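You operate a simulated robot arm through the tools that you are given. There is no shell and no other tool. Be economical: measure what you need, move in short steps, check, and stop when the job is done.

The job below is to be done with a simulated robot arm. You get a single attempt, and the scene is never put back.

Task
Open the bench drawer, put both plugs from the top of the assembly bench away in the inside of the bench drawer, then shut the drawer.

The check looks at the end state, three seconds after you hand in, the way a careful person would. Anything else that was tipped, shoved, dropped, spilled or broken makes it a failure.

Robot
A 7-joint arm with a two-finger parallel gripper on a trunk, on a base that drives. Base frame: it is fixed to the floor where the robot stands at the start and does not move with it; the origin is under the middle of the robot, x ahead of it, y to its left, z up. Readings come in m, degrees, newtons and seconds.
With the tool pointing down near the work surface it reaches from about 0.38 to 0.9 m from the robot's upright axis, wherever it stands. Its first joint turns from -115.0 to 115.0 degrees. Places, roughly: bench drawer [0.8, 0, 0.7]; inside of the bench drawer [0.8, 0, 0.7]; plug [1, 1, 1]. Payload 3.91 kg.
The tool frame sits at the grasp point between the pads (the TCP): z along the fingers, y along the line on which they close. The tips reach 0.03 m beyond it. Largest opening 0.11 m; finger width 0.02, thickness 0.01; the body of the gripper, 0.048 by 0.112 m, starts 0.055 m behind the TCP.
Orientation is told as [roll, pitch, yaw] about the base's x, y, z axes, in that order, counted from this pose: with the fingers straight down and closing along the base's y, the tool's x points along the base's -x, its y along +y and its z along -z.

Tools
- The arm moves only by the tool move_arm. Its argument "plan" is a list of rows, each a list of 7 numbers: the shift along the base's x, y, z in m, then the turn, a rotation vector about the base's x, y, z in degrees, then the opening, from 0 (shut) to 1 (fully open). In form: [[dx, dy, dz, wx, wy, wz, hand], ...]. A call has 1 to 10 rows; each row is the pose to reach, as a shift and turn from the pose commanded when the call began. Each row takes 0.2 s and may step no farther than 0.05 m and 8.6 degrees from the row before; otherwise, or with a gripper value out of range, the whole call is refused. Where a pose cannot be reached the arm comes as near as it can. A force on the tool above 40 N (or 10 N above the force at the start of the call, whichever is more), or a blocked arm, ends the call early, and 0.2 s more pass. The fingers move at their own pace (about 0.153 m/s each) and stop on an object; they squeeze with about 32 N. The grip force told is the motor's: it shows also when the fingers shut on nothing. Time passes only in rows, and 0.2 s behind the last, so rows that repeat a pose let the fingers close. The reply holds the time, the measured pose of the TCP, the force on the tool along the base axes, the opening and the grip force, in the units named above and with some noise.
- Cameras (640 x 400 px; columns grow to the right, rows downward): "scene" is now at [0.2065, 0.2171, 1.5287]; the picture's right is [-0.11, -0.99, 0.00], its down [-0.90, 0.10, -0.43] and it looks along [0.43, -0.05, -0.90] (base axes); focal length 256 px, centre (320, 200). "wrist" rides on the gripper at [0.072, 0.017, -0.103] in the tool frame; the picture's right is [-0.23, 0.97, 0.00], its down [-0.76, -0.18, -0.62] and it looks along [-0.61, -0.14, 0.78] (tool axes); focal length 222 px, centre (320, 200). There is no depth. A picture from a camera that has moved, and an enlarged one, comes with that camera's place and axes in the base frame and with its lens. The place of the scene camera against the robot may be out by one fixed shift of up to 0.025 m in any direction.
- capture(camera): a new picture of that camera. The clock stands still meanwhile.
- move_column(by): slides the trunk up (or, below 0, down) by that many m; the arm and the scene camera ride with it, the base frame stays. It gives what a move gives, with no picture.
- roll_base(legs): drives the robot by 1 to 6 legs, each [ahead, left, turn to the left] in m, m and degrees, along the robot's own axes; the way and the turn of a leg run together, so that a leg with both is an arc; at most 1.5 m and 180 degrees a leg. The arm and the cameras ride along, it lands a little off, and it stops where it bumps. It gives what a move gives.
- turn_head(pan, tilt): turns the head with the scene camera to pan (to the left, within 80 degrees either way) and tilt (down, from -29 to 69), counted from straight ahead of the robot. It gives what a move gives.
- close_up(camera, box): a new picture of the part [left, top, right, bottom] of that camera's present view, enlarged. The clock stands still meanwhile.
- hand_in(): hands the job in; it is judged then, once.

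Go step by step. Nothing tells you exact positions but the pictures and the camera data: compare them with the known pose of the tool, close in by small moves and look again before you grip or let go. The budget is 165 turns and 128 pictures, counting those below and the enlarged ones. Unless the task says otherwise, let go and move clear before handing in.

The tools are called after ">>>" as a command line: name --pt "numbers of a row" for each row, then --argument value for the rest, lists and objects as JSON in quotes. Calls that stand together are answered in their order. move_arm: Moves the arm, as the interface text tells. Its arguments: {"type":"object","properties":{"plan":{"type":"array","items":{"type":"array","items":{"type":"number"}}}},"required":["plan"]} The other tools are called the same way: move_column (by) slides the trunk up or down; roll_base (legs) drives the base; turn_head (pan, tilt) turns the head that bears the scene camera; capture (camera) takes a picture; close_up (camera, box) takes an enlarged picture of a part of a camera's view; hand_in () hands the job in.

At the start:

```text
t: 0.0
tcp_pos: [0.6155, 0.257, 0.8953]
ee_rot: [-0.1, 0.0, 0.0]
wrist_force: [0.7, -0.4, -0.3]
grip_width: 0.1099
gripper_force: 0.1
trunk travel left (down, up): [-0.9, 0.09]
robot x, y, heading: [0.0035, 0.0044, -0.1]
head pan, tilt: [-6.1, 64.3]
```

scene: 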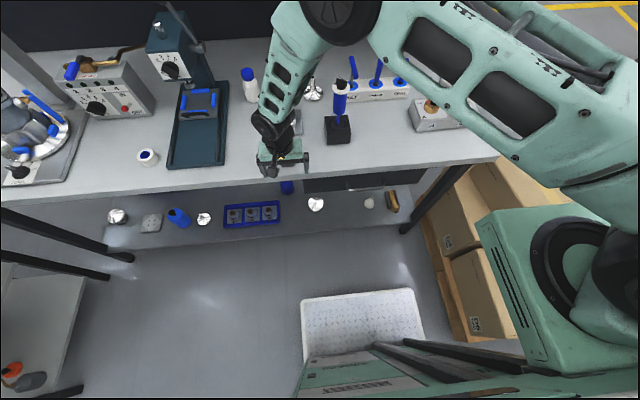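
wrist: 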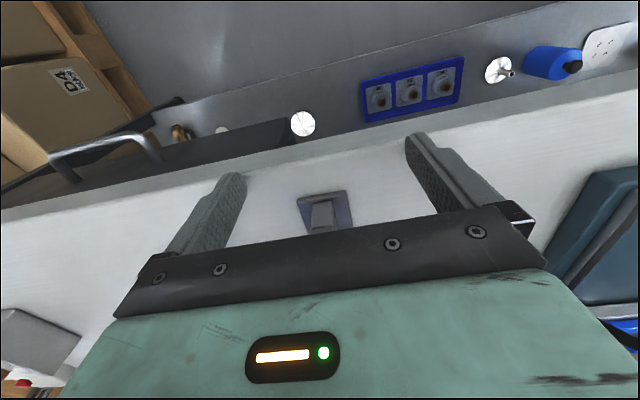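

I see the bench with several objects and a drawer under the bench near y≈0. I'll enlarge parts of the scene to find the plugs and the drawer.

>>> close_up --camera "scene" --box '[230, 50, 480, 220]'

>>> close_up --camera "scene" --box '[0, 30, 250, 200]'

>>> close_up --camera "wrist" --box '[0, 60, 320, 260]'

```text
2.35 times, centred on (355, 135) of scene
camera zoom: at [0.2065, 0.2171, 1.5287], right [-0.11, -0.99, 0.0], down [-0.9, 0.1, -0.43], along [0.43, -0.05, -0.9], focal length 602 px, centre (238, 353)
```

zoom: 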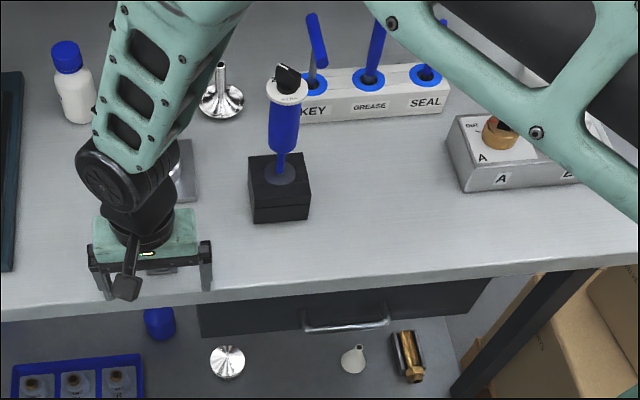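

```text
2.35 times, centred on (125, 115) of scene
camera zoom: at [0.2065, 0.2171, 1.5287], right [-0.11, -0.99, 0.0], down [-0.9, 0.1, -0.43], along [0.43, -0.05, -0.9], focal length 602 px, centre (779, 400)
```

zoom: 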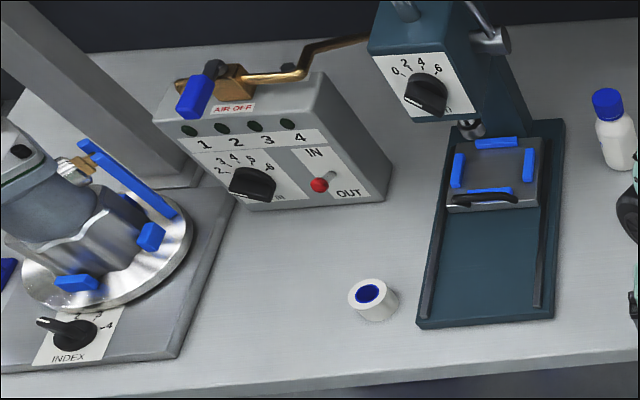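

```text
2.00 times, centred on (160, 160) of wrist
camera zoom: at [0.5432, 0.2737, 0.9998], right [0.23, 0.97, 0.0], down [0.76, -0.18, 0.62], along [0.61, -0.14, -0.78], focal length 444 px, centre (640, 280)
```

zoom: 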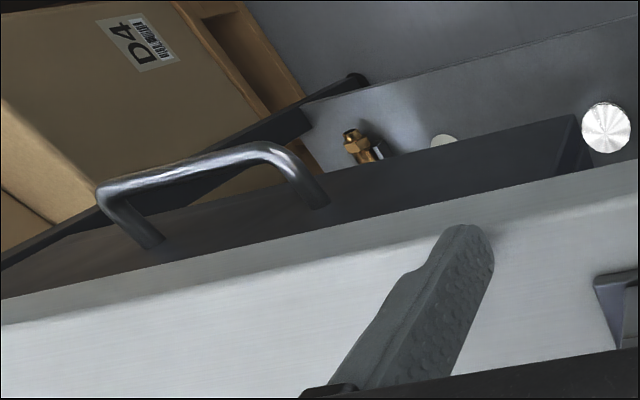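

The white ring with the blue centre may be a plug, and a small grey item stands by the gripper. I'll look left and then right for the other candidates.

>>> turn_head --pan 35 --tilt 45

>>> capture --camera "scene"

>>> turn_head --pan -10 --tilt 40

>>> capture --camera "scene"

```text
t: 1.1
tcp_pos: [0.6145, 0.257, 0.8948]
ee_rot: [0.0, 0.0, -0.1]
wrist_force: [-0.8, 0.0, -0.9]
grip_width: 0.1098
gripper_force: 0.2
trunk travel left (down, up): [-0.9, 0.09]
robot x, y, heading: [-0.0042, -0.001, 0.2]
head pan, tilt: [35.0, 45.0]
```

```text
122 pictures are left
camera scene: at [0.2119, 0.2702, 1.5529], right [0.57, -0.82, 0.0], down [-0.58, -0.41, -0.71], along [0.58, 0.4, -0.71], focal length 256 px, centre (320, 200)
```

scene: 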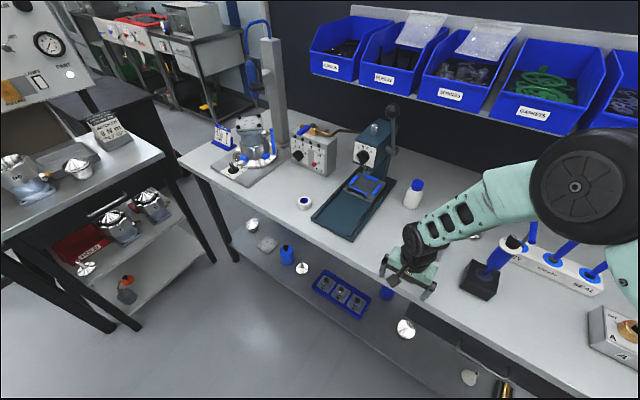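

```text
t: 2.2
tcp_pos: [0.616, 0.2568, 0.8942]
ee_rot: [0.0, 0.0, 0.0]
wrist_force: [0.5, 0.1, -0.1]
grip_width: 0.1099
gripper_force: 0.1
trunk travel left (down, up): [-0.9, 0.09]
robot x, y, heading: [0.0021, 0.0004, 0.1]
head pan, tilt: [-10.0, 40.0]
```

```text
121 pictures are left
camera scene: at [0.229, 0.2089, 1.5602], right [-0.17, -0.98, 0.0], down [-0.63, 0.11, -0.77], along [0.75, -0.13, -0.64], focal length 256 px, centre (320, 200)
```

scene: 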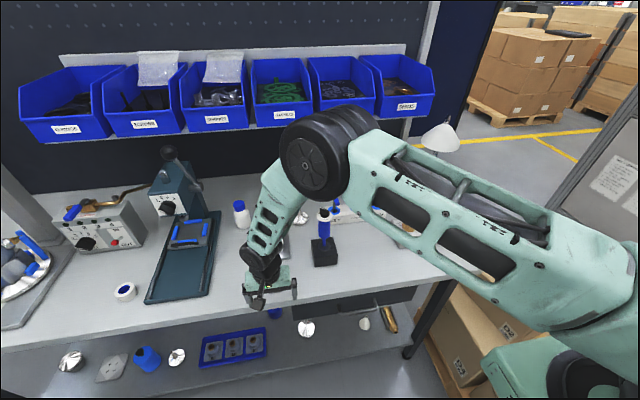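

The arm hides the middle of the bench, so I raise and withdraw it and look again.

>>> move_arm --pt "0 0 0.05 0 0 0 1" --pt "-0.02 0 0.095 0 0 0 1" --pt "-0.05 0 0.13 0 0 0 1" --pt "-0.08 0 0.165 0 0 0 1" --pt "-0.11 0 0.2 0 0 0 1" --pt "-0.14 0 0.23 0 0 0 1"

>>> capture --camera "wrist"

>>> capture --camera "scene"

```text
t: 3.6
tcp_pos: [0.4747, 0.2547, 1.1266]
ee_rot: [0.0, 0.0, 0.0]
wrist_force: [0.2, 0.1, 0.4]
grip_width: 0.1102
gripper_force: 0.0
trunk travel left (down, up): [-0.9, 0.09]
robot x, y, heading: [0.0006, -0.0031, -0.3]
head pan, tilt: [-10.0, 40.0]
```

```text
120 pictures are left
camera wrist: at [0.4021, 0.2721, 1.2319], right [0.23, 0.97, 0.0], down [0.76, -0.18, 0.62], along [0.61, -0.14, -0.78], focal length 222 px, centre (320, 200)
```

wrist: 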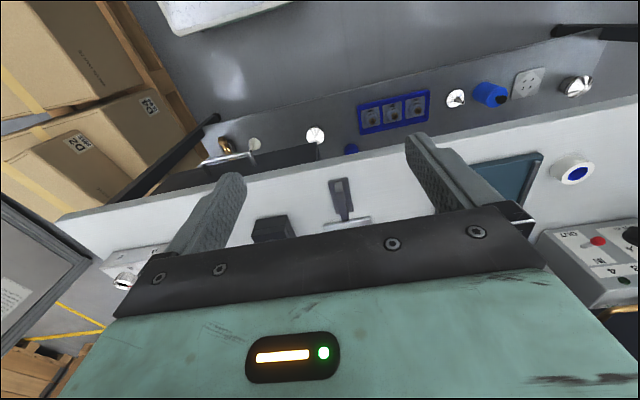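

```text
119 pictures are left
camera scene: at [0.2296, 0.2089, 1.5601], right [-0.17, -0.98, 0.0], down [-0.63, 0.11, -0.77], along [0.75, -0.13, -0.64], focal length 256 px, centre (320, 200)
```

scene: 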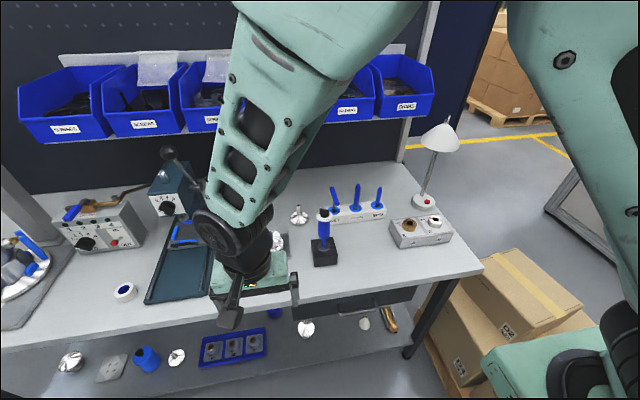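

Now more is visible; I enlarge the middle and right of the bench.

>>> close_up --camera "scene" --box '[260, 170, 460, 295]'

>>> close_up --camera "wrist" --box '[230, 150, 430, 275]'

>>> close_up --camera "scene" --box '[380, 190, 480, 252]'

```text
3.20 times, centred on (360, 232) of scene
camera zoom: at [0.2296, 0.2089, 1.5601], right [-0.17, -0.98, 0.0], down [-0.63, 0.11, -0.77], along [0.75, -0.13, -0.64], focal length 818 px, centre (192, 96)
```

zoom: 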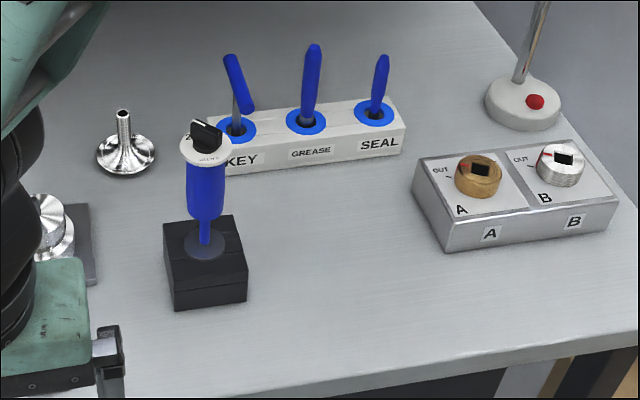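

```text
3.20 times, centred on (330, 212) of wrist
camera zoom: at [0.4021, 0.2721, 1.2319], right [0.23, 0.97, 0.0], down [0.76, -0.18, 0.62], along [0.61, -0.14, -0.78], focal length 711 px, centre (288, 160)
```

zoom: 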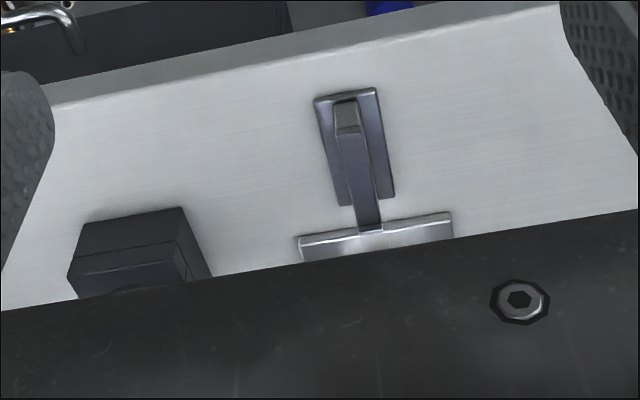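

```text
6.40 times, centred on (430, 221) of scene
camera zoom: at [0.2296, 0.2089, 1.5601], right [-0.17, -0.98, 0.0], down [-0.63, 0.11, -0.77], along [0.75, -0.13, -0.64], focal length 1637 px, centre (-384, 66)
```

zoom: 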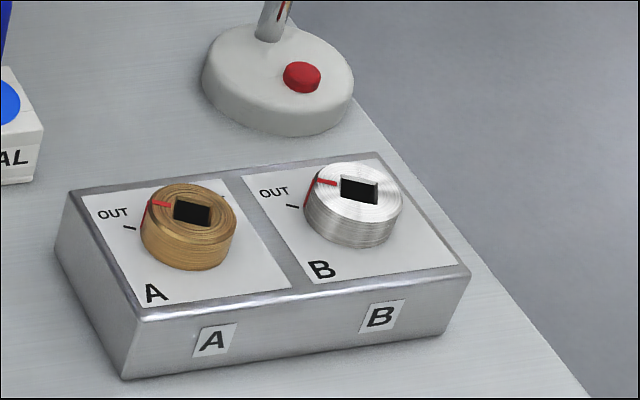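

Box A/B holds two knob-like plugs with OUT marks, but the hint says a plug lies near y≈1, so I look closely at the left side of the bench.

>>> turn_head --pan 40 --tilt 40

>>> close_up --camera "scene" --box '[220, 100, 380, 200]'

>>> close_up --camera "scene" --box '[260, 130, 460, 255]'

>>> close_up --camera "scene" --box '[0, 80, 200, 205]'

```text
t: 4.8
tcp_pos: [0.4738, 0.2536, 1.1263]
ee_rot: [0.0, 0.0, 0.0]
wrist_force: [0.1, -0.1, 0.0]
grip_width: 0.1099
gripper_force: 0.1
trunk travel left (down, up): [-0.9, 0.09]
robot x, y, heading: [0.0017, -0.0019, -0.2]
head pan, tilt: [40.0, 40.0]
```

```text
4.00 times, centred on (300, 150) of scene
camera zoom: at [0.2104, 0.2782, 1.5602], right [0.64, -0.77, 0.0], down [-0.49, -0.41, -0.77], along [0.59, 0.49, -0.64], focal length 1023 px, centre (400, 400)
```

zoom: 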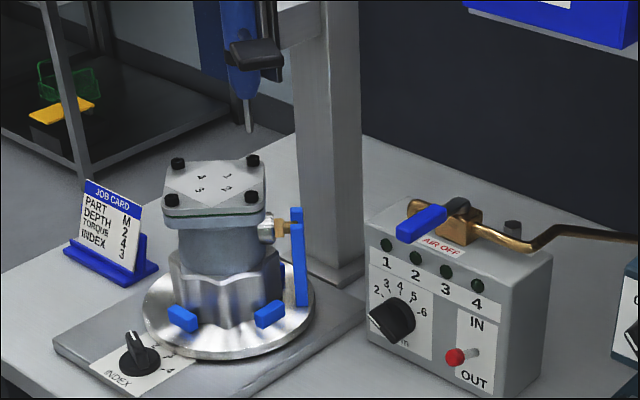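

```text
3.20 times, centred on (360, 192) of scene
camera zoom: at [0.2104, 0.2782, 1.5602], right [0.64, -0.77, 0.0], down [-0.49, -0.41, -0.77], along [0.59, 0.49, -0.64], focal length 818 px, centre (192, 224)
```

zoom: 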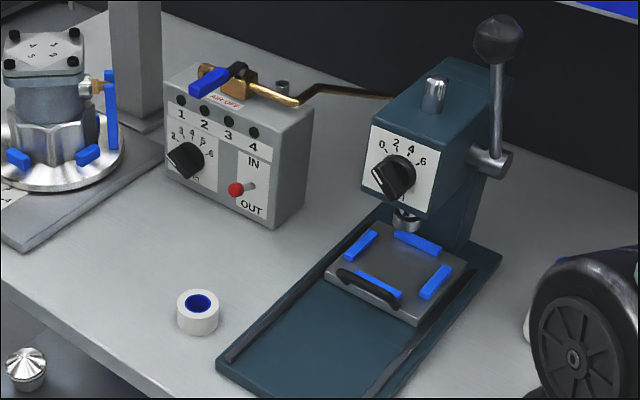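

```text
3.20 times, centred on (100, 142) of scene
camera zoom: at [0.2104, 0.2782, 1.5602], right [0.64, -0.77, 0.0], down [-0.49, -0.41, -0.77], along [0.59, 0.49, -0.64], focal length 818 px, centre (1024, 384)
```

zoom: 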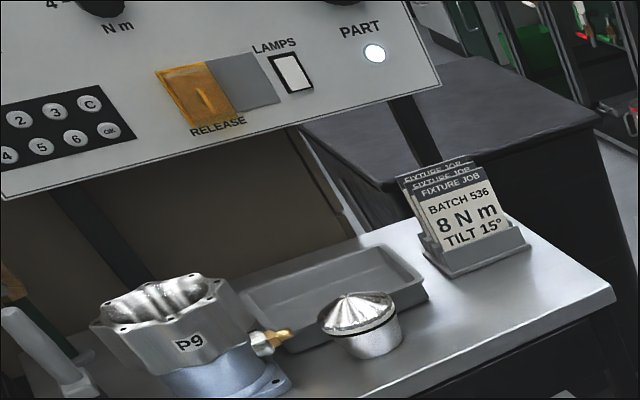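

I'll drive back a bit and to the left to see the left of the bench top unobstructed.

>>> roll_base --legs '[[-0.15, 0.0, 0], [0, 0.45, 0]]'

>>> turn_head --pan 0 --tilt 35

>>> capture --camera "scene"

>>> capture --camera "wrist"

```text
t: 8.5
tcp_pos: [0.3277, 0.704, 1.1277]
ee_rot: [0.0, 0.1, -0.4]
wrist_force: [-0.3, 0.1, 0.0]
grip_width: 0.1104
gripper_force: 0.0
trunk travel left (down, up): [-0.9, 0.09]
robot x, y, heading: [-0.151, 0.4539, -0.3]
head pan, tilt: [40.0, 40.0]
```

```text
t: 9.6
tcp_pos: [0.3294, 0.7049, 1.1266]
ee_rot: [-0.1, 0.0, -0.4]
wrist_force: [0.8, 0.1, 0.0]
grip_width: 0.11
gripper_force: 0.0
trunk travel left (down, up): [-0.9, 0.09]
robot x, y, heading: [-0.1487, 0.4501, -0.5]
head pan, tilt: [0.0, 35.0]
```

```text
112 pictures are left
camera scene: at [0.087, 0.6747, 1.5678], right [-0.01, -1.0, 0.0], down [-0.57, 0.0, -0.82], along [0.82, 0.0, -0.57], focal length 256 px, centre (320, 200)
```

scene: 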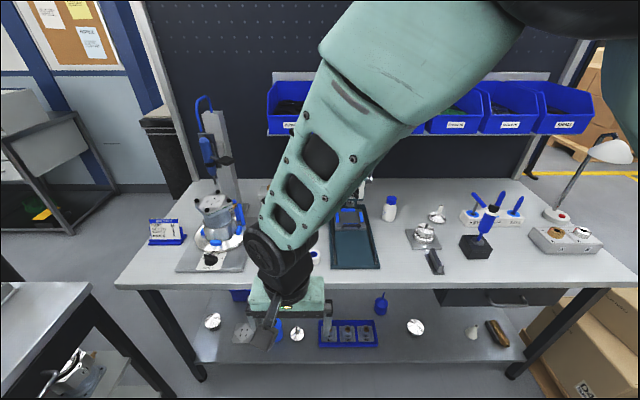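

```text
111 pictures are left
camera wrist: at [0.2561, 0.7222, 1.2319], right [0.23, 0.97, 0.0], down [0.76, -0.18, 0.62], along [0.61, -0.15, -0.78], focal length 222 px, centre (320, 200)
```

wrist: 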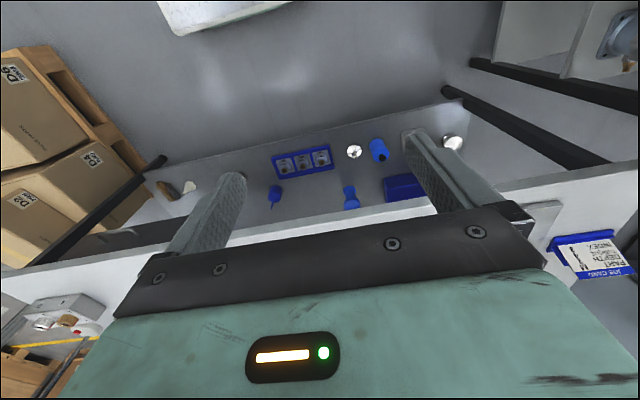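

>>> close_up --camera "scene" --box '[380, 180, 620, 330]'

>>> close_up --camera "scene" --box '[180, 280, 420, 400]'

>>> close_up --camera "scene" --box '[400, 190, 480, 280]'

```text
2.67 times, centred on (500, 255) of scene
camera zoom: at [0.087, 0.6747, 1.5678], right [-0.01, -1.0, 0.0], down [-0.57, 0.0, -0.82], along [0.82, 0.0, -0.57], focal length 682 px, centre (-160, 53)
```

zoom: 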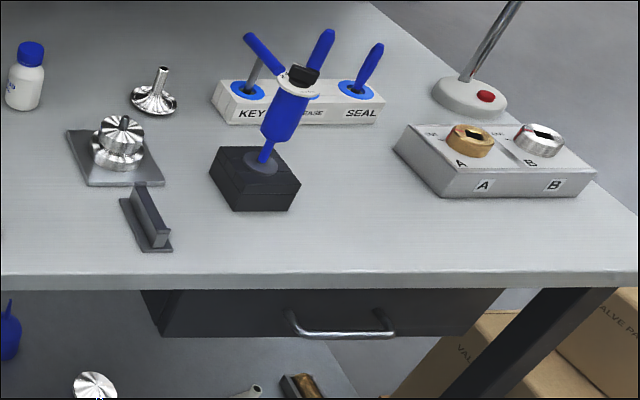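

```text
2.67 times, centred on (300, 340) of scene
camera zoom: at [0.087, 0.6747, 1.5678], right [-0.01, -1.0, 0.0], down [-0.57, 0.0, -0.82], along [0.82, 0.0, -0.57], focal length 682 px, centre (373, -173)
```

zoom: 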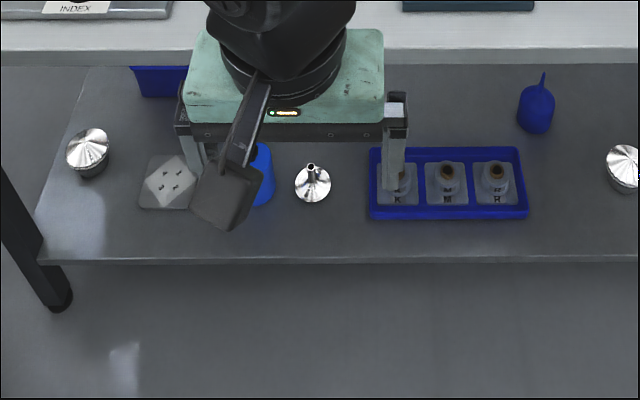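

```text
4.44 times, centred on (440, 235) of scene
camera zoom: at [0.087, 0.6747, 1.5678], right [-0.01, -1.0, 0.0], down [-0.57, 0.0, -0.82], along [0.82, 0.0, -0.57], focal length 1137 px, centre (-213, 44)
```

zoom: 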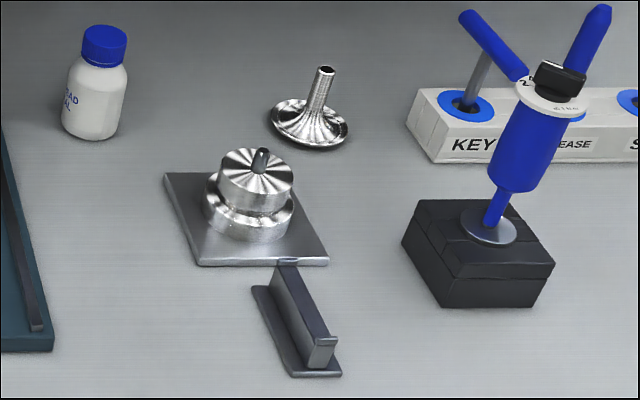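

The bench top's left part is still partly hidden by the arm; I look at it from here with the head turned and from further along.

>>> close_up --camera "scene" --box '[130, 180, 290, 280]'

>>> roll_base --legs '[[0, 0.4, 0]]'

>>> turn_head --pan -10 --tilt 35

>>> capture --camera "scene"

```text
4.00 times, centred on (210, 230) of scene
camera zoom: at [0.087, 0.6747, 1.5678], right [-0.01, -1.0, 0.0], down [-0.57, 0.0, -0.82], along [0.82, 0.0, -0.57], focal length 1023 px, centre (760, 80)
```

zoom: 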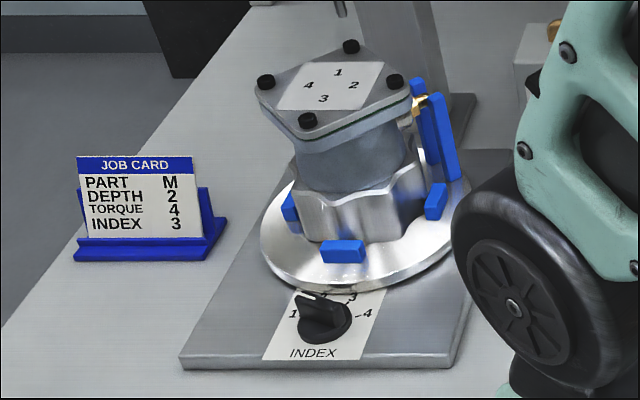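

```text
t: 12.0
tcp_pos: [0.3314, 1.1027, 1.1266]
ee_rot: [0.0, -0.1, -0.4]
wrist_force: [0.6, -0.1, 0.4]
grip_width: 0.11
gripper_force: 0.2
trunk travel left (down, up): [-0.9, 0.09]
robot x, y, heading: [-0.1468, 0.849, -0.3]
head pan, tilt: [0.0, 35.0]
```

```text
t: 12.8
tcp_pos: [0.3324, 1.1037, 1.1262]
ee_rot: [0.0, 0.0, -0.5]
wrist_force: [-0.1, 0.1, -0.5]
grip_width: 0.11
gripper_force: 0.0
trunk travel left (down, up): [-0.9, 0.09]
robot x, y, heading: [-0.1455, 0.8525, -0.5]
head pan, tilt: [-10.0, 35.0]
```

```text
106 pictures are left
camera scene: at [0.0888, 1.0579, 1.5678], right [-0.18, -0.98, 0.0], down [-0.56, 0.1, -0.82], along [0.81, -0.15, -0.57], focal length 256 px, centre (320, 200)
```

scene: 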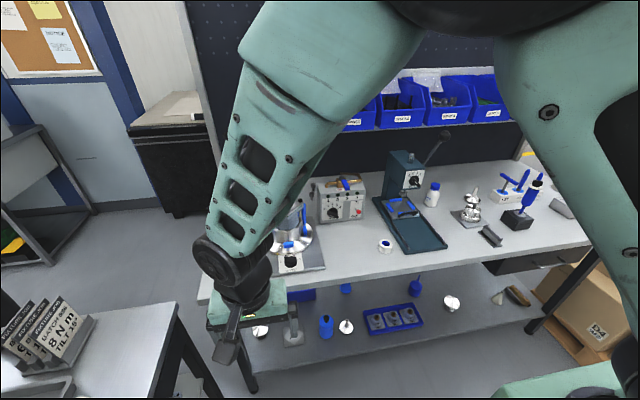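

Nothing else lies loose here; the hint (1,1,1) could fit the brass fitting on the pump. I go back right and enlarge that fitting as well as the A/B box.

>>> roll_base --legs '[[0, -0.6, 0]]'

>>> turn_head --pan 45 --tilt 35

>>> capture --camera "scene"

>>> close_up --camera "scene" --box '[280, 120, 440, 220]'

```text
t: 16.2
tcp_pos: [0.3264, 0.4987, 1.1276]
ee_rot: [0.0, 0.0, -0.3]
wrist_force: [0.0, -0.3, 0.2]
grip_width: 0.1101
gripper_force: 0.1
trunk travel left (down, up): [-0.9, 0.09]
robot x, y, heading: [-0.1488, 0.2471, -0.3]
head pan, tilt: [-10.0, 35.0]
```

```text
t: 17.4
tcp_pos: [0.3278, 0.4983, 1.1259]
ee_rot: [0.1, -0.1, -0.3]
wrist_force: [0.2, 0.4, -0.6]
grip_width: 0.1102
gripper_force: 0.0
trunk travel left (down, up): [-0.9, 0.09]
robot x, y, heading: [-0.1474, 0.2449, -0.3]
head pan, tilt: [45.0, 35.0]
```

```text
105 pictures are left
camera scene: at [0.0603, 0.5312, 1.5678], right [0.7, -0.71, 0.0], down [-0.41, -0.4, -0.82], along [0.58, 0.58, -0.57], focal length 256 px, centre (320, 200)
```

scene: 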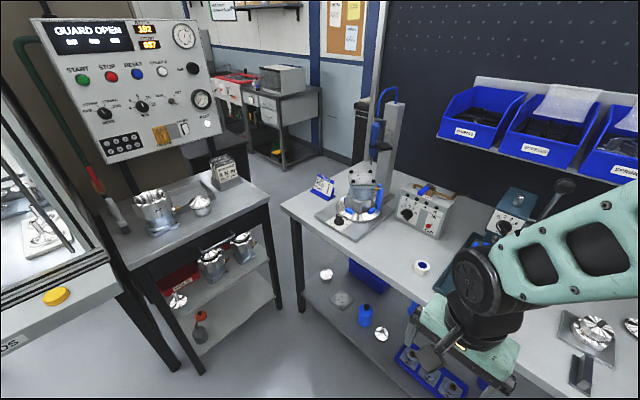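

```text
4.00 times, centred on (360, 170) of scene
camera zoom: at [0.0603, 0.5312, 1.5678], right [0.7, -0.71, 0.0], down [-0.41, -0.4, -0.82], along [0.58, 0.58, -0.57], focal length 1023 px, centre (160, 320)
```

zoom: 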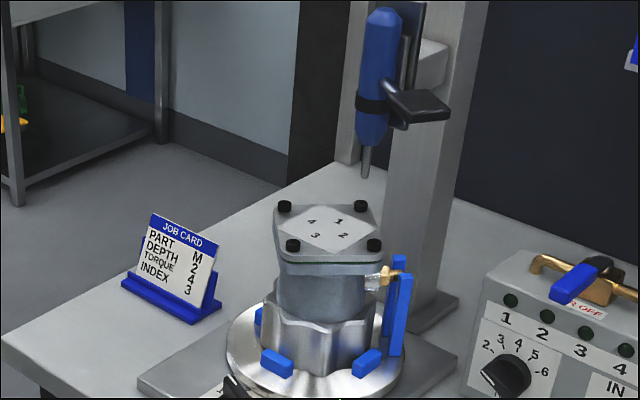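

The pump fitting is part of the pump, so the A/B inserts look like the plugs. I drive to the right end to inspect that box and the drawer closely.

>>> roll_base --legs '[[0, -0.5, 0], [0.15, 0, 0]]'

>>> turn_head --pan 0 --tilt 50

>>> capture --camera "scene"

>>> capture --camera "wrist"

```text
t: 20.5
tcp_pos: [0.3106, 0.066, 1.1269]
ee_rot: [0.0, 0.0, 2.2]
wrist_force: [0.4, -0.1, -0.7]
grip_width: 0.1098
gripper_force: 0.1
trunk travel left (down, up): [-0.9, 0.09]
robot x, y, heading: [-0.154, -0.2047, 2.3]
head pan, tilt: [45.0, 35.0]
stopped in leg 1: the robot was blocked; the commanded pose is now the measured one
```

```text
t: 21.6
tcp_pos: [0.3107, 0.0664, 1.127]
ee_rot: [-0.1, 0.0, 2.2]
wrist_force: [-0.4, -0.3, -0.6]
grip_width: 0.1098
gripper_force: 0.1
trunk travel left (down, up): [-0.9, 0.09]
robot x, y, heading: [-0.1569, -0.2088, 2.3]
head pan, tilt: [0.0, 50.0]
```

```text
103 pictures are left
camera scene: at [0.0602, 0.0247, 1.5461], right [0.04, -1.0, 0.0], down [-0.77, -0.03, -0.64], along [0.64, 0.03, -0.77], focal length 256 px, centre (320, 200)
```

scene: 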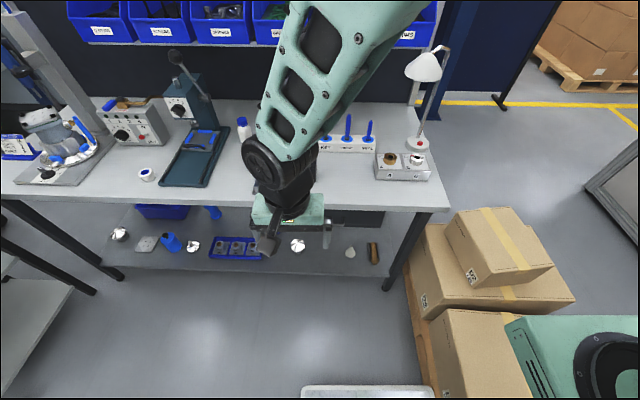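

```text
102 pictures are left
camera wrist: at [0.2373, 0.0802, 1.232], right [0.19, 0.98, 0.0], down [0.77, -0.15, 0.62], along [0.61, -0.12, -0.78], focal length 222 px, centre (320, 200)
```

wrist: 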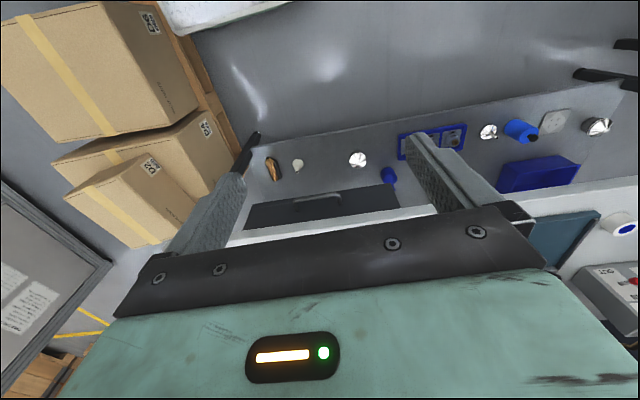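

I bumped lightly against the pallet on the right; I'll move off it. First a close view of box A/B and the pallet.

>>> close_up --camera "scene" --box '[360, 135, 440, 185]'

>>> roll_base --legs '[[0, 0.1, -2.3]]'

>>> turn_head --pan -45 --tilt 55

>>> capture --camera "scene"

```text
8.00 times, centred on (400, 160) of scene
camera zoom: at [0.0602, 0.0247, 1.5461], right [0.04, -1.0, 0.0], down [-0.77, -0.03, -0.64], along [0.64, 0.03, -0.77], focal length 2046 px, centre (-320, 520)
```

zoom: 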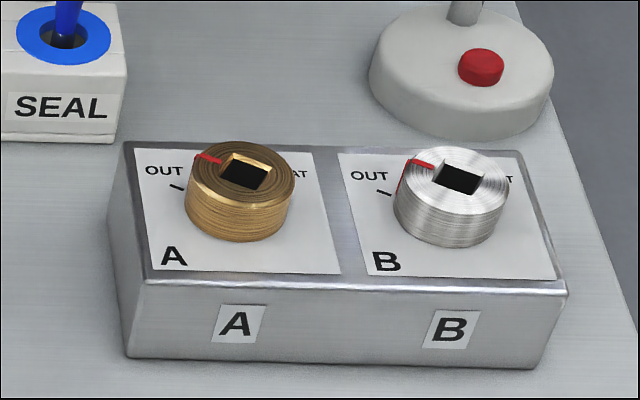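

```text
t: 22.8
tcp_pos: [0.3181, 0.1487, 1.1276]
ee_rot: [0.1, 0.0, 0.0]
wrist_force: [-0.7, 0.5, 0.2]
grip_width: 0.1098
gripper_force: 0.0
trunk travel left (down, up): [-0.9, 0.09]
robot x, y, heading: [-0.1541, -0.1032, 0.0]
head pan, tilt: [0.0, 50.0]
```

```text
t: 23.9
tcp_pos: [0.3175, 0.1495, 1.1275]
ee_rot: [0.0, -0.1, 0.0]
wrist_force: [0.6, 0.5, -0.3]
grip_width: 0.11
gripper_force: 0.1
trunk travel left (down, up): [-0.9, 0.09]
robot x, y, heading: [-0.1562, -0.107, -0.2]
head pan, tilt: [-45.0, 55.0]
```

```text
100 pictures are left
camera scene: at [0.0402, 0.0672, 1.5396], right [-0.71, -0.71, 0.0], down [-0.58, 0.58, -0.57], along [0.41, -0.41, -0.82], focal length 256 px, centre (320, 200)
```

scene: 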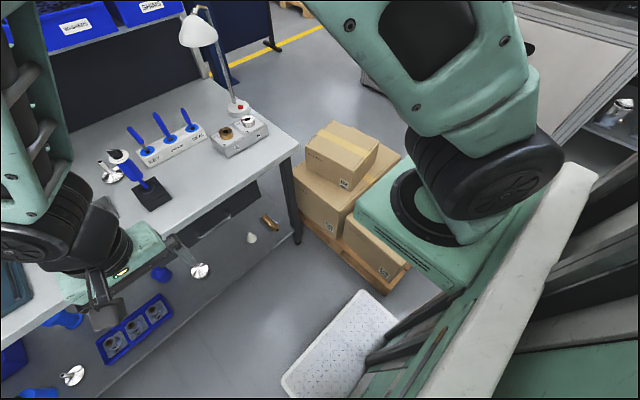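

The inserts A and B have square sockets and OUT/SEAT marks: bayonet plugs that need turning to OUT before lifting (A ≈ (0.78,-0.20), B ≈ (0.78,-0.29)). First the drawer: I pitch the tool to point forward while moving out.

>>> move_arm --pt "0.02 0 0 0 -8.5 0 1" --pt "0.04 0 0 0 -17 0 1" --pt "0.06 0 0 0 -25.5 0 1" --pt "0.08 0 0 0 -34 0 1" --pt "0.1 0 0 0 -42.5 0 1" --pt "0.12 0 0 0 -51 0 1" --pt "0.14 0 0 0 -59.5 0 1" --pt "0.16 0 0 0 -68 0 1" --pt "0.18 0 0 0 -76.5 0 1" --pt "0.18 0 0 0 -85 0 1"

>>> move_arm --pt "0 -0.01 0 8.5 0 0 1" --pt "0 -0.02 0 17 0 0 1" --pt "0 -0.03 0 25.5 0 0 1" --pt "0 -0.04 0 34 0 0 1" --pt "0 -0.05 0 42.5 0 0 1" --pt "0 -0.06 0 51 0 0 1" --pt "0 -0.07 0 59.5 0 0 1" --pt "0 -0.08 0 68 0 0 1" --pt "0 -0.09 0 76.5 0 0 1" --pt "0 -0.1 0 85 0 0 1"

```text
t: 25.1
tcp_pos: [0.4849, 0.0924, 1.1729]
ee_rot: [10.0, -38.2, -18.5]
wrist_force: [-0.3, -0.1, 0.4]
grip_width: 0.1102
gripper_force: 0.1
trunk travel left (down, up): [-0.9, 0.09]
robot x, y, heading: [-0.1551, -0.105, 0.1]
head pan, tilt: [-45.0, 55.0]
stopped in row 5: the arm was blocked; the commanded pose is now the measured one
```

```text
t: 27.3
tcp_pos: [0.4829, -0.0074, 1.1671]
ee_rot: [84.1, 10.4, -40.6]
wrist_force: [0.4, 0.3, 0.6]
grip_width: 0.1101
gripper_force: 0.0
trunk travel left (down, up): [-0.9, 0.09]
robot x, y, heading: [-0.156, -0.1058, -0.1]
head pan, tilt: [-45.0, 55.0]
```

The wrist hit a limit on the way but the fingers are now level, closing vertically, pointing forward-left. I yaw the tool right until it points straight ahead.

>>> move_arm --pt "0 0 0 0 0 -8.3 1" --pt "0 0 0 0 0 -16.6 1" --pt "0 0 0 0 0 -24.9 1" --pt "0 0 0 0 0 -33.2 1" --pt "0 0 0 0 0 -41.5 1" --pt "0 0 0 0 0 -49.4 1"

>>> capture --camera "scene"

```text
t: 28.7
tcp_pos: [0.4833, -0.0095, 1.1658]
ee_rot: [84.0, 10.3, -90.3]
wrist_force: [-0.5, -1.0, -0.4]
grip_width: 0.1104
gripper_force: 0.0
trunk travel left (down, up): [-0.9, 0.09]
robot x, y, heading: [-0.1537, -0.1044, -0.2]
head pan, tilt: [-45.0, 55.0]
```

```text
99 pictures are left
camera scene: at [0.0408, 0.0662, 1.5395], right [-0.71, -0.71, 0.0], down [-0.58, 0.58, -0.57], along [0.41, -0.41, -0.82], focal length 256 px, centre (320, 200)
```

scene: 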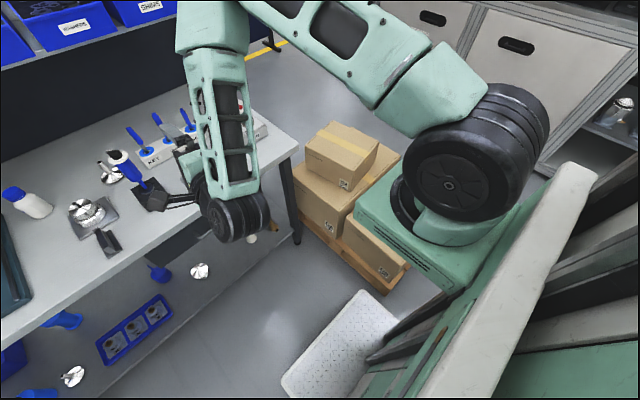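

The tool now points ahead, closing vertically. I level it exactly, lower the column toward the drawer's height, and look.

>>> move_arm --pt "-0.04 0 0 -5 -3 0 1" --pt "-0.08 0.0 0 -10.3 -6 0 1"

>>> move_column --by -0.4

>>> turn_head --pan 0 --tilt 35

>>> capture --camera "scene"

>>> capture --camera "wrist"

```text
t: 29.3
tcp_pos: [0.405, -0.0118, 1.1657]
ee_rot: [90.0, 0.0, -89.7]
wrist_force: [0.6, -1.2, 0.7]
grip_width: 0.1099
gripper_force: 0.1
trunk travel left (down, up): [-0.9, 0.09]
robot x, y, heading: [-0.1571, -0.1047, 0.2]
head pan, tilt: [-45.0, 55.0]
```

```text
t: 33.1
tcp_pos: [0.4011, -0.0097, 0.7667]
ee_rot: [89.9, 0.0, -89.5]
wrist_force: [0.0, 0.0, 0.5]
grip_width: 0.11
gripper_force: 0.2
trunk travel left (down, up): [-0.5, 0.49]
robot x, y, heading: [-0.1534, -0.1074, -0.1]
head pan, tilt: [-45.0, 55.0]
```

```text
t: 34.2
tcp_pos: [0.4026, -0.0108, 0.7658]
ee_rot: [89.9, 0.0, -89.6]
wrist_force: [-0.3, 0.0, -0.1]
grip_width: 0.1102
gripper_force: 0.1
trunk travel left (down, up): [-0.5, 0.49]
robot x, y, heading: [-0.1559, -0.1089, -0.0]
head pan, tilt: [0.0, 35.0]
```

```text
98 pictures are left
camera scene: at [0.0773, 0.1181, 1.1678], right [0.0, -1.0, 0.0], down [-0.57, 0.0, -0.82], along [0.82, 0.0, -0.57], focal length 256 px, centre (320, 200)
```

scene: 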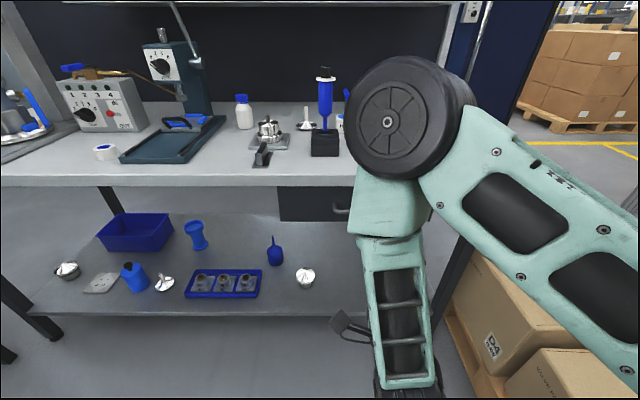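

```text
97 pictures are left
camera wrist: at [0.2987, 0.0617, 0.7847], right [0.0, -0.23, 0.97], down [-0.62, -0.77, -0.18], along [0.79, -0.6, -0.14], focal length 222 px, centre (320, 200)
```

wrist: 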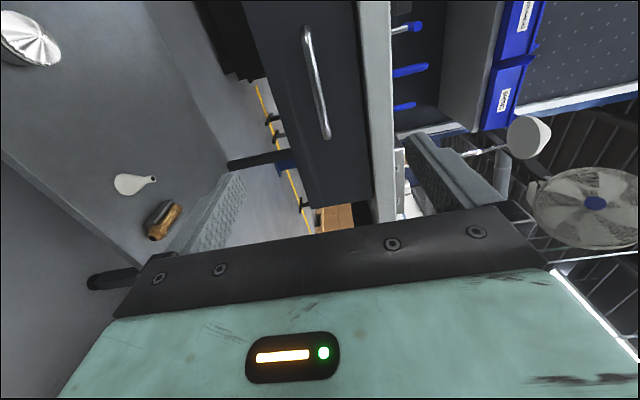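

The handle runs from y≈0.058 to -0.053 at z≈0.77, level with the tool. I half-close the fingers, advance 0.1 m and look again.

>>> move_arm --pt "0.03 0.005 0.003 0 0 0 0.45" --pt "0.07 0.012 0.003 0 0 0 0.45" --pt "0.1 0.012 0.003 0 0 0 0.45"

>>> capture --camera "wrist"

```text
t: 35.0
tcp_pos: [0.5033, 0.0029, 0.7681]
ee_rot: [89.8, 0.0, -89.4]
wrist_force: [0.3, 0.2, -0.6]
grip_width: 0.0497
gripper_force: 0.2
trunk travel left (down, up): [-0.5, 0.49]
robot x, y, heading: [-0.1532, -0.1025, -0.0]
head pan, tilt: [0.0, 35.0]
```

```text
96 pictures are left
camera wrist: at [0.4002, 0.075, 0.7862], right [0.0, -0.23, 0.97], down [-0.62, -0.77, -0.18], along [0.79, -0.6, -0.14], focal length 222 px, centre (320, 200)
```

wrist: 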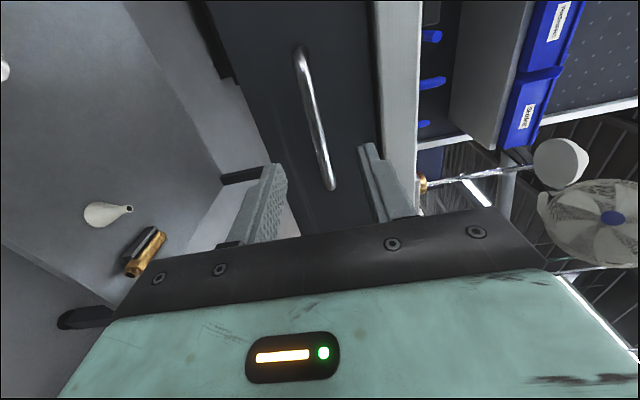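

Triangulated, the bar is at x≈0.575, z≈0.77, centred on y≈0.01. I advance to it and close.

>>> move_arm --pt "0.03 0.006 0.002 0 0 0 0.45" --pt "0.055 0.006 0.002 0 0 0 0.45" --pt "0.066 0.006 0.002 0 0 0 0.45"

>>> capture --camera "wrist"

```text
t: 35.9
tcp_pos: [0.5695, 0.0092, 0.7701]
ee_rot: [89.9, -0.1, -89.5]
wrist_force: [-0.1, 0.5, 0.2]
grip_width: 0.0497
gripper_force: 0.1
trunk travel left (down, up): [-0.5, 0.49]
robot x, y, heading: [-0.1555, -0.1046, -0.0]
head pan, tilt: [0.0, 35.0]
```

```text
95 pictures are left
camera wrist: at [0.4662, 0.0798, 0.7893], right [0.0, -0.23, 0.97], down [-0.62, -0.77, -0.18], along [0.79, -0.6, -0.14], focal length 222 px, centre (320, 200)
```

wrist: 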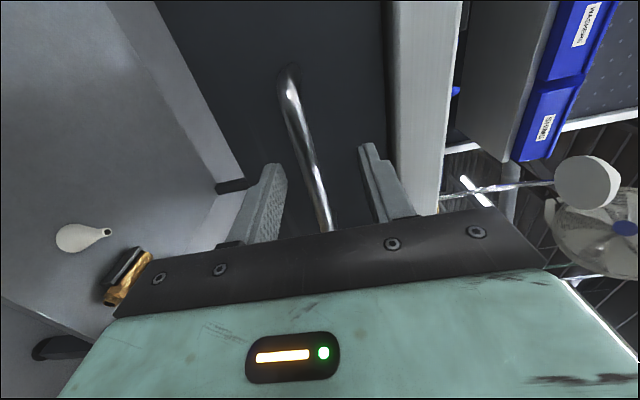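

The bar runs between the fingers at the grasp point, so I close on it and then pull gently.

>>> move_arm --pt "0 0 0 0 0 0 0" --pt "0 0 0 0 0 0 0" --pt "0 0 0 0 0 0 0"

>>> move_arm --pt "-0.015 0 0 0 0 0 0" --pt "-0.03 0 0 0 0 0 0" --pt "-0.05 0 0 0 0 0 0"

>>> capture --camera "wrist"

```text
t: 36.7
tcp_pos: [0.5681, 0.0088, 0.7656]
ee_rot: [88.9, -0.2, -89.4]
wrist_force: [3.9, 1.4, -11.8]
grip_width: 0.0118
gripper_force: 45.5
trunk travel left (down, up): [-0.5, 0.49]
robot x, y, heading: [-0.1553, -0.1067, -0.1]
head pan, tilt: [0.0, 35.0]
stopped in row 3: the force on the tool passed its limit (the readings are from after the stop); the commanded pose is now the measured one
```

```text
t: 37.5
tcp_pos: [0.5181, 0.0078, 0.7658]
ee_rot: [89.2, -0.1, -89.3]
wrist_force: [1.7, 9.9, -15.8]
grip_width: 0.0117
gripper_force: 45.4
trunk travel left (down, up): [-0.5, 0.49]
robot x, y, heading: [-0.1556, -0.1057, 0.1]
head pan, tilt: [0.0, 35.0]
```

```text
94 pictures are left
camera wrist: at [0.4145, 0.0794, 0.7853], right [0.02, -0.22, 0.97], down [-0.62, -0.77, -0.17], along [0.79, -0.6, -0.15], focal length 222 px, centre (320, 200)
```

wrist: 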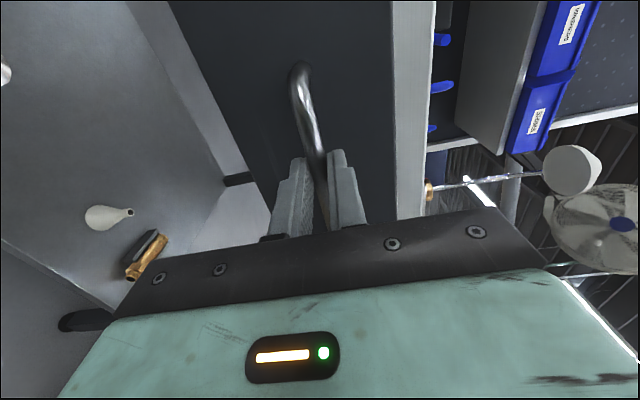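

The drawer is coming out with the handle. I keep pulling.

>>> move_arm --pt "-0.03 0 0 0 0 0 0" --pt "-0.06 0 0 0 0 0 0" --pt "-0.09 0 0 0 0 0 0" --pt "-0.12 0 0 0 0 0 0" --pt "-0.15 0 0 0 0 0 0" --pt "-0.18 0 0 0 0 0 0"

>>> capture --camera "scene"

>>> capture --camera "wrist"

```text
t: 38.9
tcp_pos: [0.339, 0.0091, 0.7646]
ee_rot: [88.9, 0.0, -89.3]
wrist_force: [2.1, 11.2, -31.1]
grip_width: 0.0117
gripper_force: 45.1
trunk travel left (down, up): [-0.5, 0.49]
robot x, y, heading: [-0.1554, -0.1051, -0.1]
head pan, tilt: [0.0, 35.0]
```

```text
93 pictures are left
camera scene: at [0.0782, 0.1185, 1.1674], right [0.0, -1.0, 0.0], down [-0.57, 0.0, -0.82], along [0.82, 0.0, -0.57], focal length 256 px, centre (320, 200)
```

scene: 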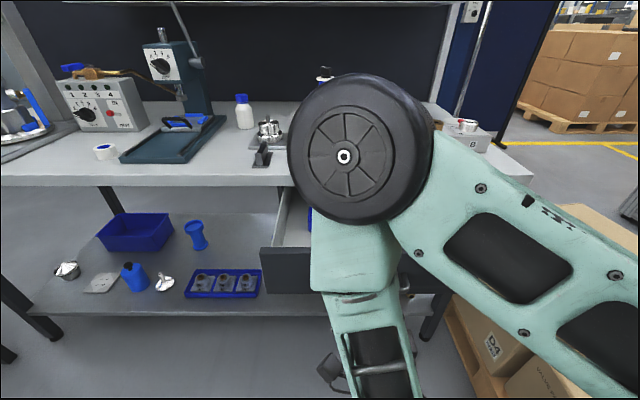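

```text
92 pictures are left
camera wrist: at [0.2354, 0.0792, 0.7858], right [0.02, -0.23, 0.97], down [-0.62, -0.77, -0.17], along [0.79, -0.6, -0.16], focal length 222 px, centre (320, 200)
```

wrist: 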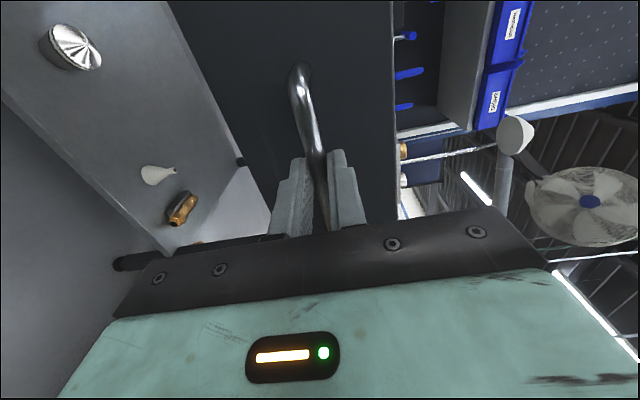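

The drawer is open about 0.23 m. I release the handle, back off, and raise the column to look inside.

>>> move_arm --pt "0 0 0 0 0 0 0.45" --pt "0 0 0 0 0 0 0.45" --pt "-0.03 0 0 0 0 0 0.45" --pt "-0.06 0 0 0 0 0 0.45" --pt "-0.065 0 0.03 0 0 0 0.45"

>>> move_column --by 0.45

>>> turn_head --pan -5 --tilt 55

>>> capture --camera "scene"

>>> capture --camera "wrist"

```text
t: 40.1
tcp_pos: [0.2736, 0.0232, 0.7872]
ee_rot: [89.3, -0.3, -89.6]
wrist_force: [-0.3, -0.4, 0.7]
grip_width: 0.0494
gripper_force: 0.0
out of reach, approached as far as the arm can: row 4, 5
trunk travel left (down, up): [-0.5, 0.49]
robot x, y, heading: [-0.1534, -0.1053, 0.0]
head pan, tilt: [0.0, 35.0]
```

```text
refused: 0.45 is not a number from -0.4 to 0.4
```

```text
t: 41.0
tcp_pos: [0.272, 0.0223, 0.7859]
ee_rot: [89.3, -0.3, -89.7]
wrist_force: [0.4, -0.3, -0.4]
grip_width: 0.0494
gripper_force: 0.1
trunk travel left (down, up): [-0.5, 0.49]
robot x, y, heading: [-0.1545, -0.1004, -0.1]
head pan, tilt: [-5.0, 55.0]
```

```text
91 pictures are left
camera scene: at [0.0611, 0.1119, 1.1396], right [-0.09, -1.0, 0.0], down [-0.82, 0.07, -0.57], along [0.57, -0.05, -0.82], focal length 256 px, centre (320, 200)
```

scene: 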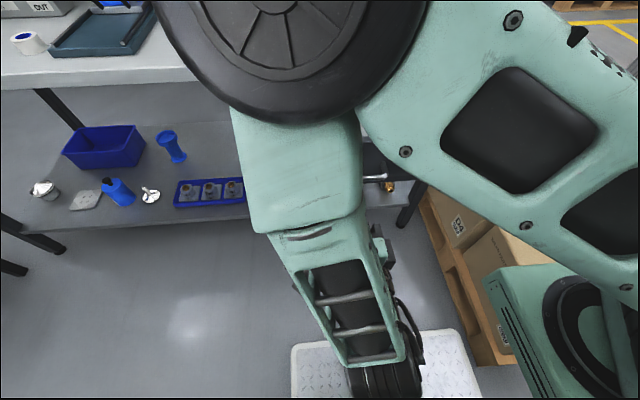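

```text
90 pictures are left
camera wrist: at [0.1699, 0.0954, 0.8056], right [0.01, -0.22, 0.97], down [-0.62, -0.77, -0.17], along [0.78, -0.6, -0.15], focal length 222 px, centre (320, 200)
```

wrist: 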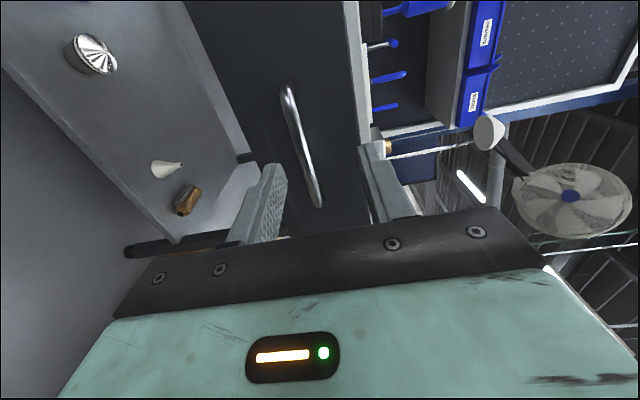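

The fingers are free of the handle. I back the base a little, then raise the column.

>>> roll_base --legs '[[-0.1, 0, 0]]'

>>> move_column --by 0.4

>>> capture --camera "scene"

```text
t: 42.1
tcp_pos: [0.1734, 0.024, 0.7863]
ee_rot: [89.3, -0.2, -89.6]
wrist_force: [0.1, -0.7, -0.6]
grip_width: 0.0498
gripper_force: 0.0
trunk travel left (down, up): [-0.5, 0.49]
robot x, y, heading: [-0.2595, -0.1036, -0.0]
head pan, tilt: [-5.0, 55.0]
```

```text
t: 46.0
tcp_pos: [0.1738, 0.022, 1.1869]
ee_rot: [89.3, -0.3, -89.6]
wrist_force: [0.5, 0.9, 0.8]
grip_width: 0.0496
gripper_force: 0.1
trunk travel left (down, up): [-0.9, 0.09]
robot x, y, heading: [-0.2568, -0.1036, -0.0]
head pan, tilt: [-5.0, 55.0]
```

```text
89 pictures are left
camera scene: at [-0.0391, 0.1118, 1.5395], right [-0.09, -1.0, 0.0], down [-0.82, 0.07, -0.57], along [0.57, -0.05, -0.82], focal length 256 px, centre (320, 200)
```

scene: 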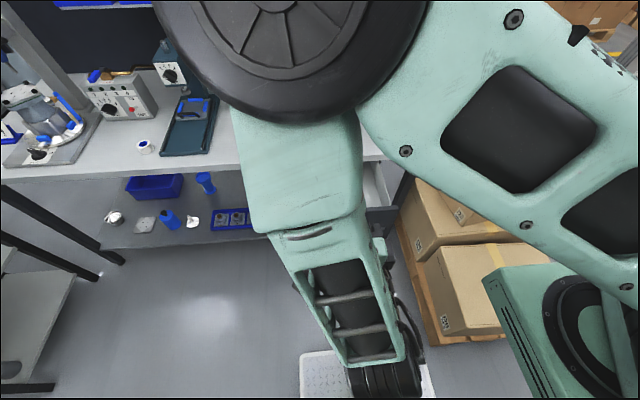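

Next I bring the tool to fingers-down (closing along x) while extending ahead.

>>> move_arm --pt "0.03 0 0 0 8.5 0 0.7" --pt "0.06 0 0 0 17 0 0.7" --pt "0.09 0 0 0 25.5 0 0.7" --pt "0.12 0 0 0 34 0 0.7" --pt "0.15 0 0 0 42.5 0 0.7" --pt "0.18 0 0 0 51 0 0.7" --pt "0.21 0 0 0 59.5 0 0.7" --pt "0.24 0 0 0 68 0 0.7" --pt "0.27 0 0 0 76.5 0 0.7" --pt "0.3 0 0 0 85 0 0.7"

>>> move_arm --pt "0 0 0 0 4.3 0 0.7"

>>> capture --camera "wrist"

>>> capture --camera "scene"

```text
t: 48.1
tcp_pos: [0.4719, 0.0238, 1.1877]
ee_rot: [4.1, 0.5, -89.7]
wrist_force: [-0.7, 0.2, 0.7]
grip_width: 0.0769
gripper_force: 0.1
out of reach, approached as far as the arm can: row 1, 2, 3
trunk travel left (down, up): [-0.9, 0.09]
robot x, y, heading: [-0.2531, -0.1045, -0.1]
head pan, tilt: [-5.0, 55.0]
```

```text
t: 48.5
tcp_pos: [0.4727, 0.0246, 1.187]
ee_rot: [-0.1, 0.4, -89.8]
wrist_force: [-0.2, 0.4, 0.5]
grip_width: 0.0768
gripper_force: 0.0
trunk travel left (down, up): [-0.9, 0.09]
robot x, y, heading: [-0.2555, -0.1026, -0.1]
head pan, tilt: [-5.0, 55.0]
```

```text
88 pictures are left
camera wrist: at [0.4897, 0.0962, 1.2922], right [0.97, -0.22, 0.0], down [-0.17, -0.77, 0.62], along [-0.14, -0.6, -0.79], focal length 222 px, centre (320, 200)
```

wrist: 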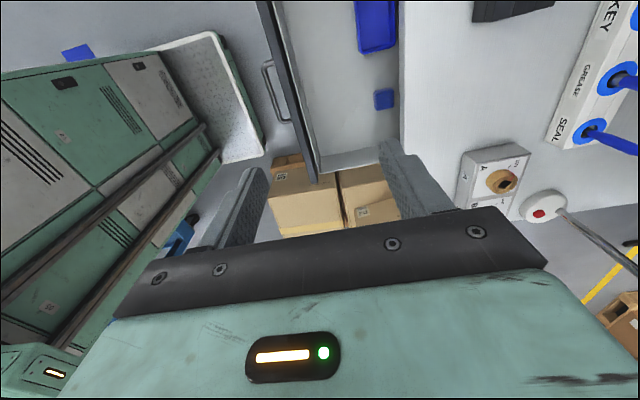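

```text
87 pictures are left
camera scene: at [-0.0392, 0.1118, 1.5396], right [-0.09, -1.0, 0.0], down [-0.82, 0.07, -0.57], along [0.57, -0.05, -0.82], focal length 256 px, centre (320, 200)
```

scene: 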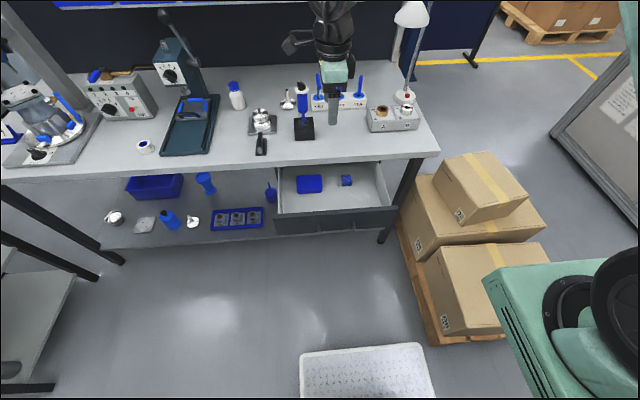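

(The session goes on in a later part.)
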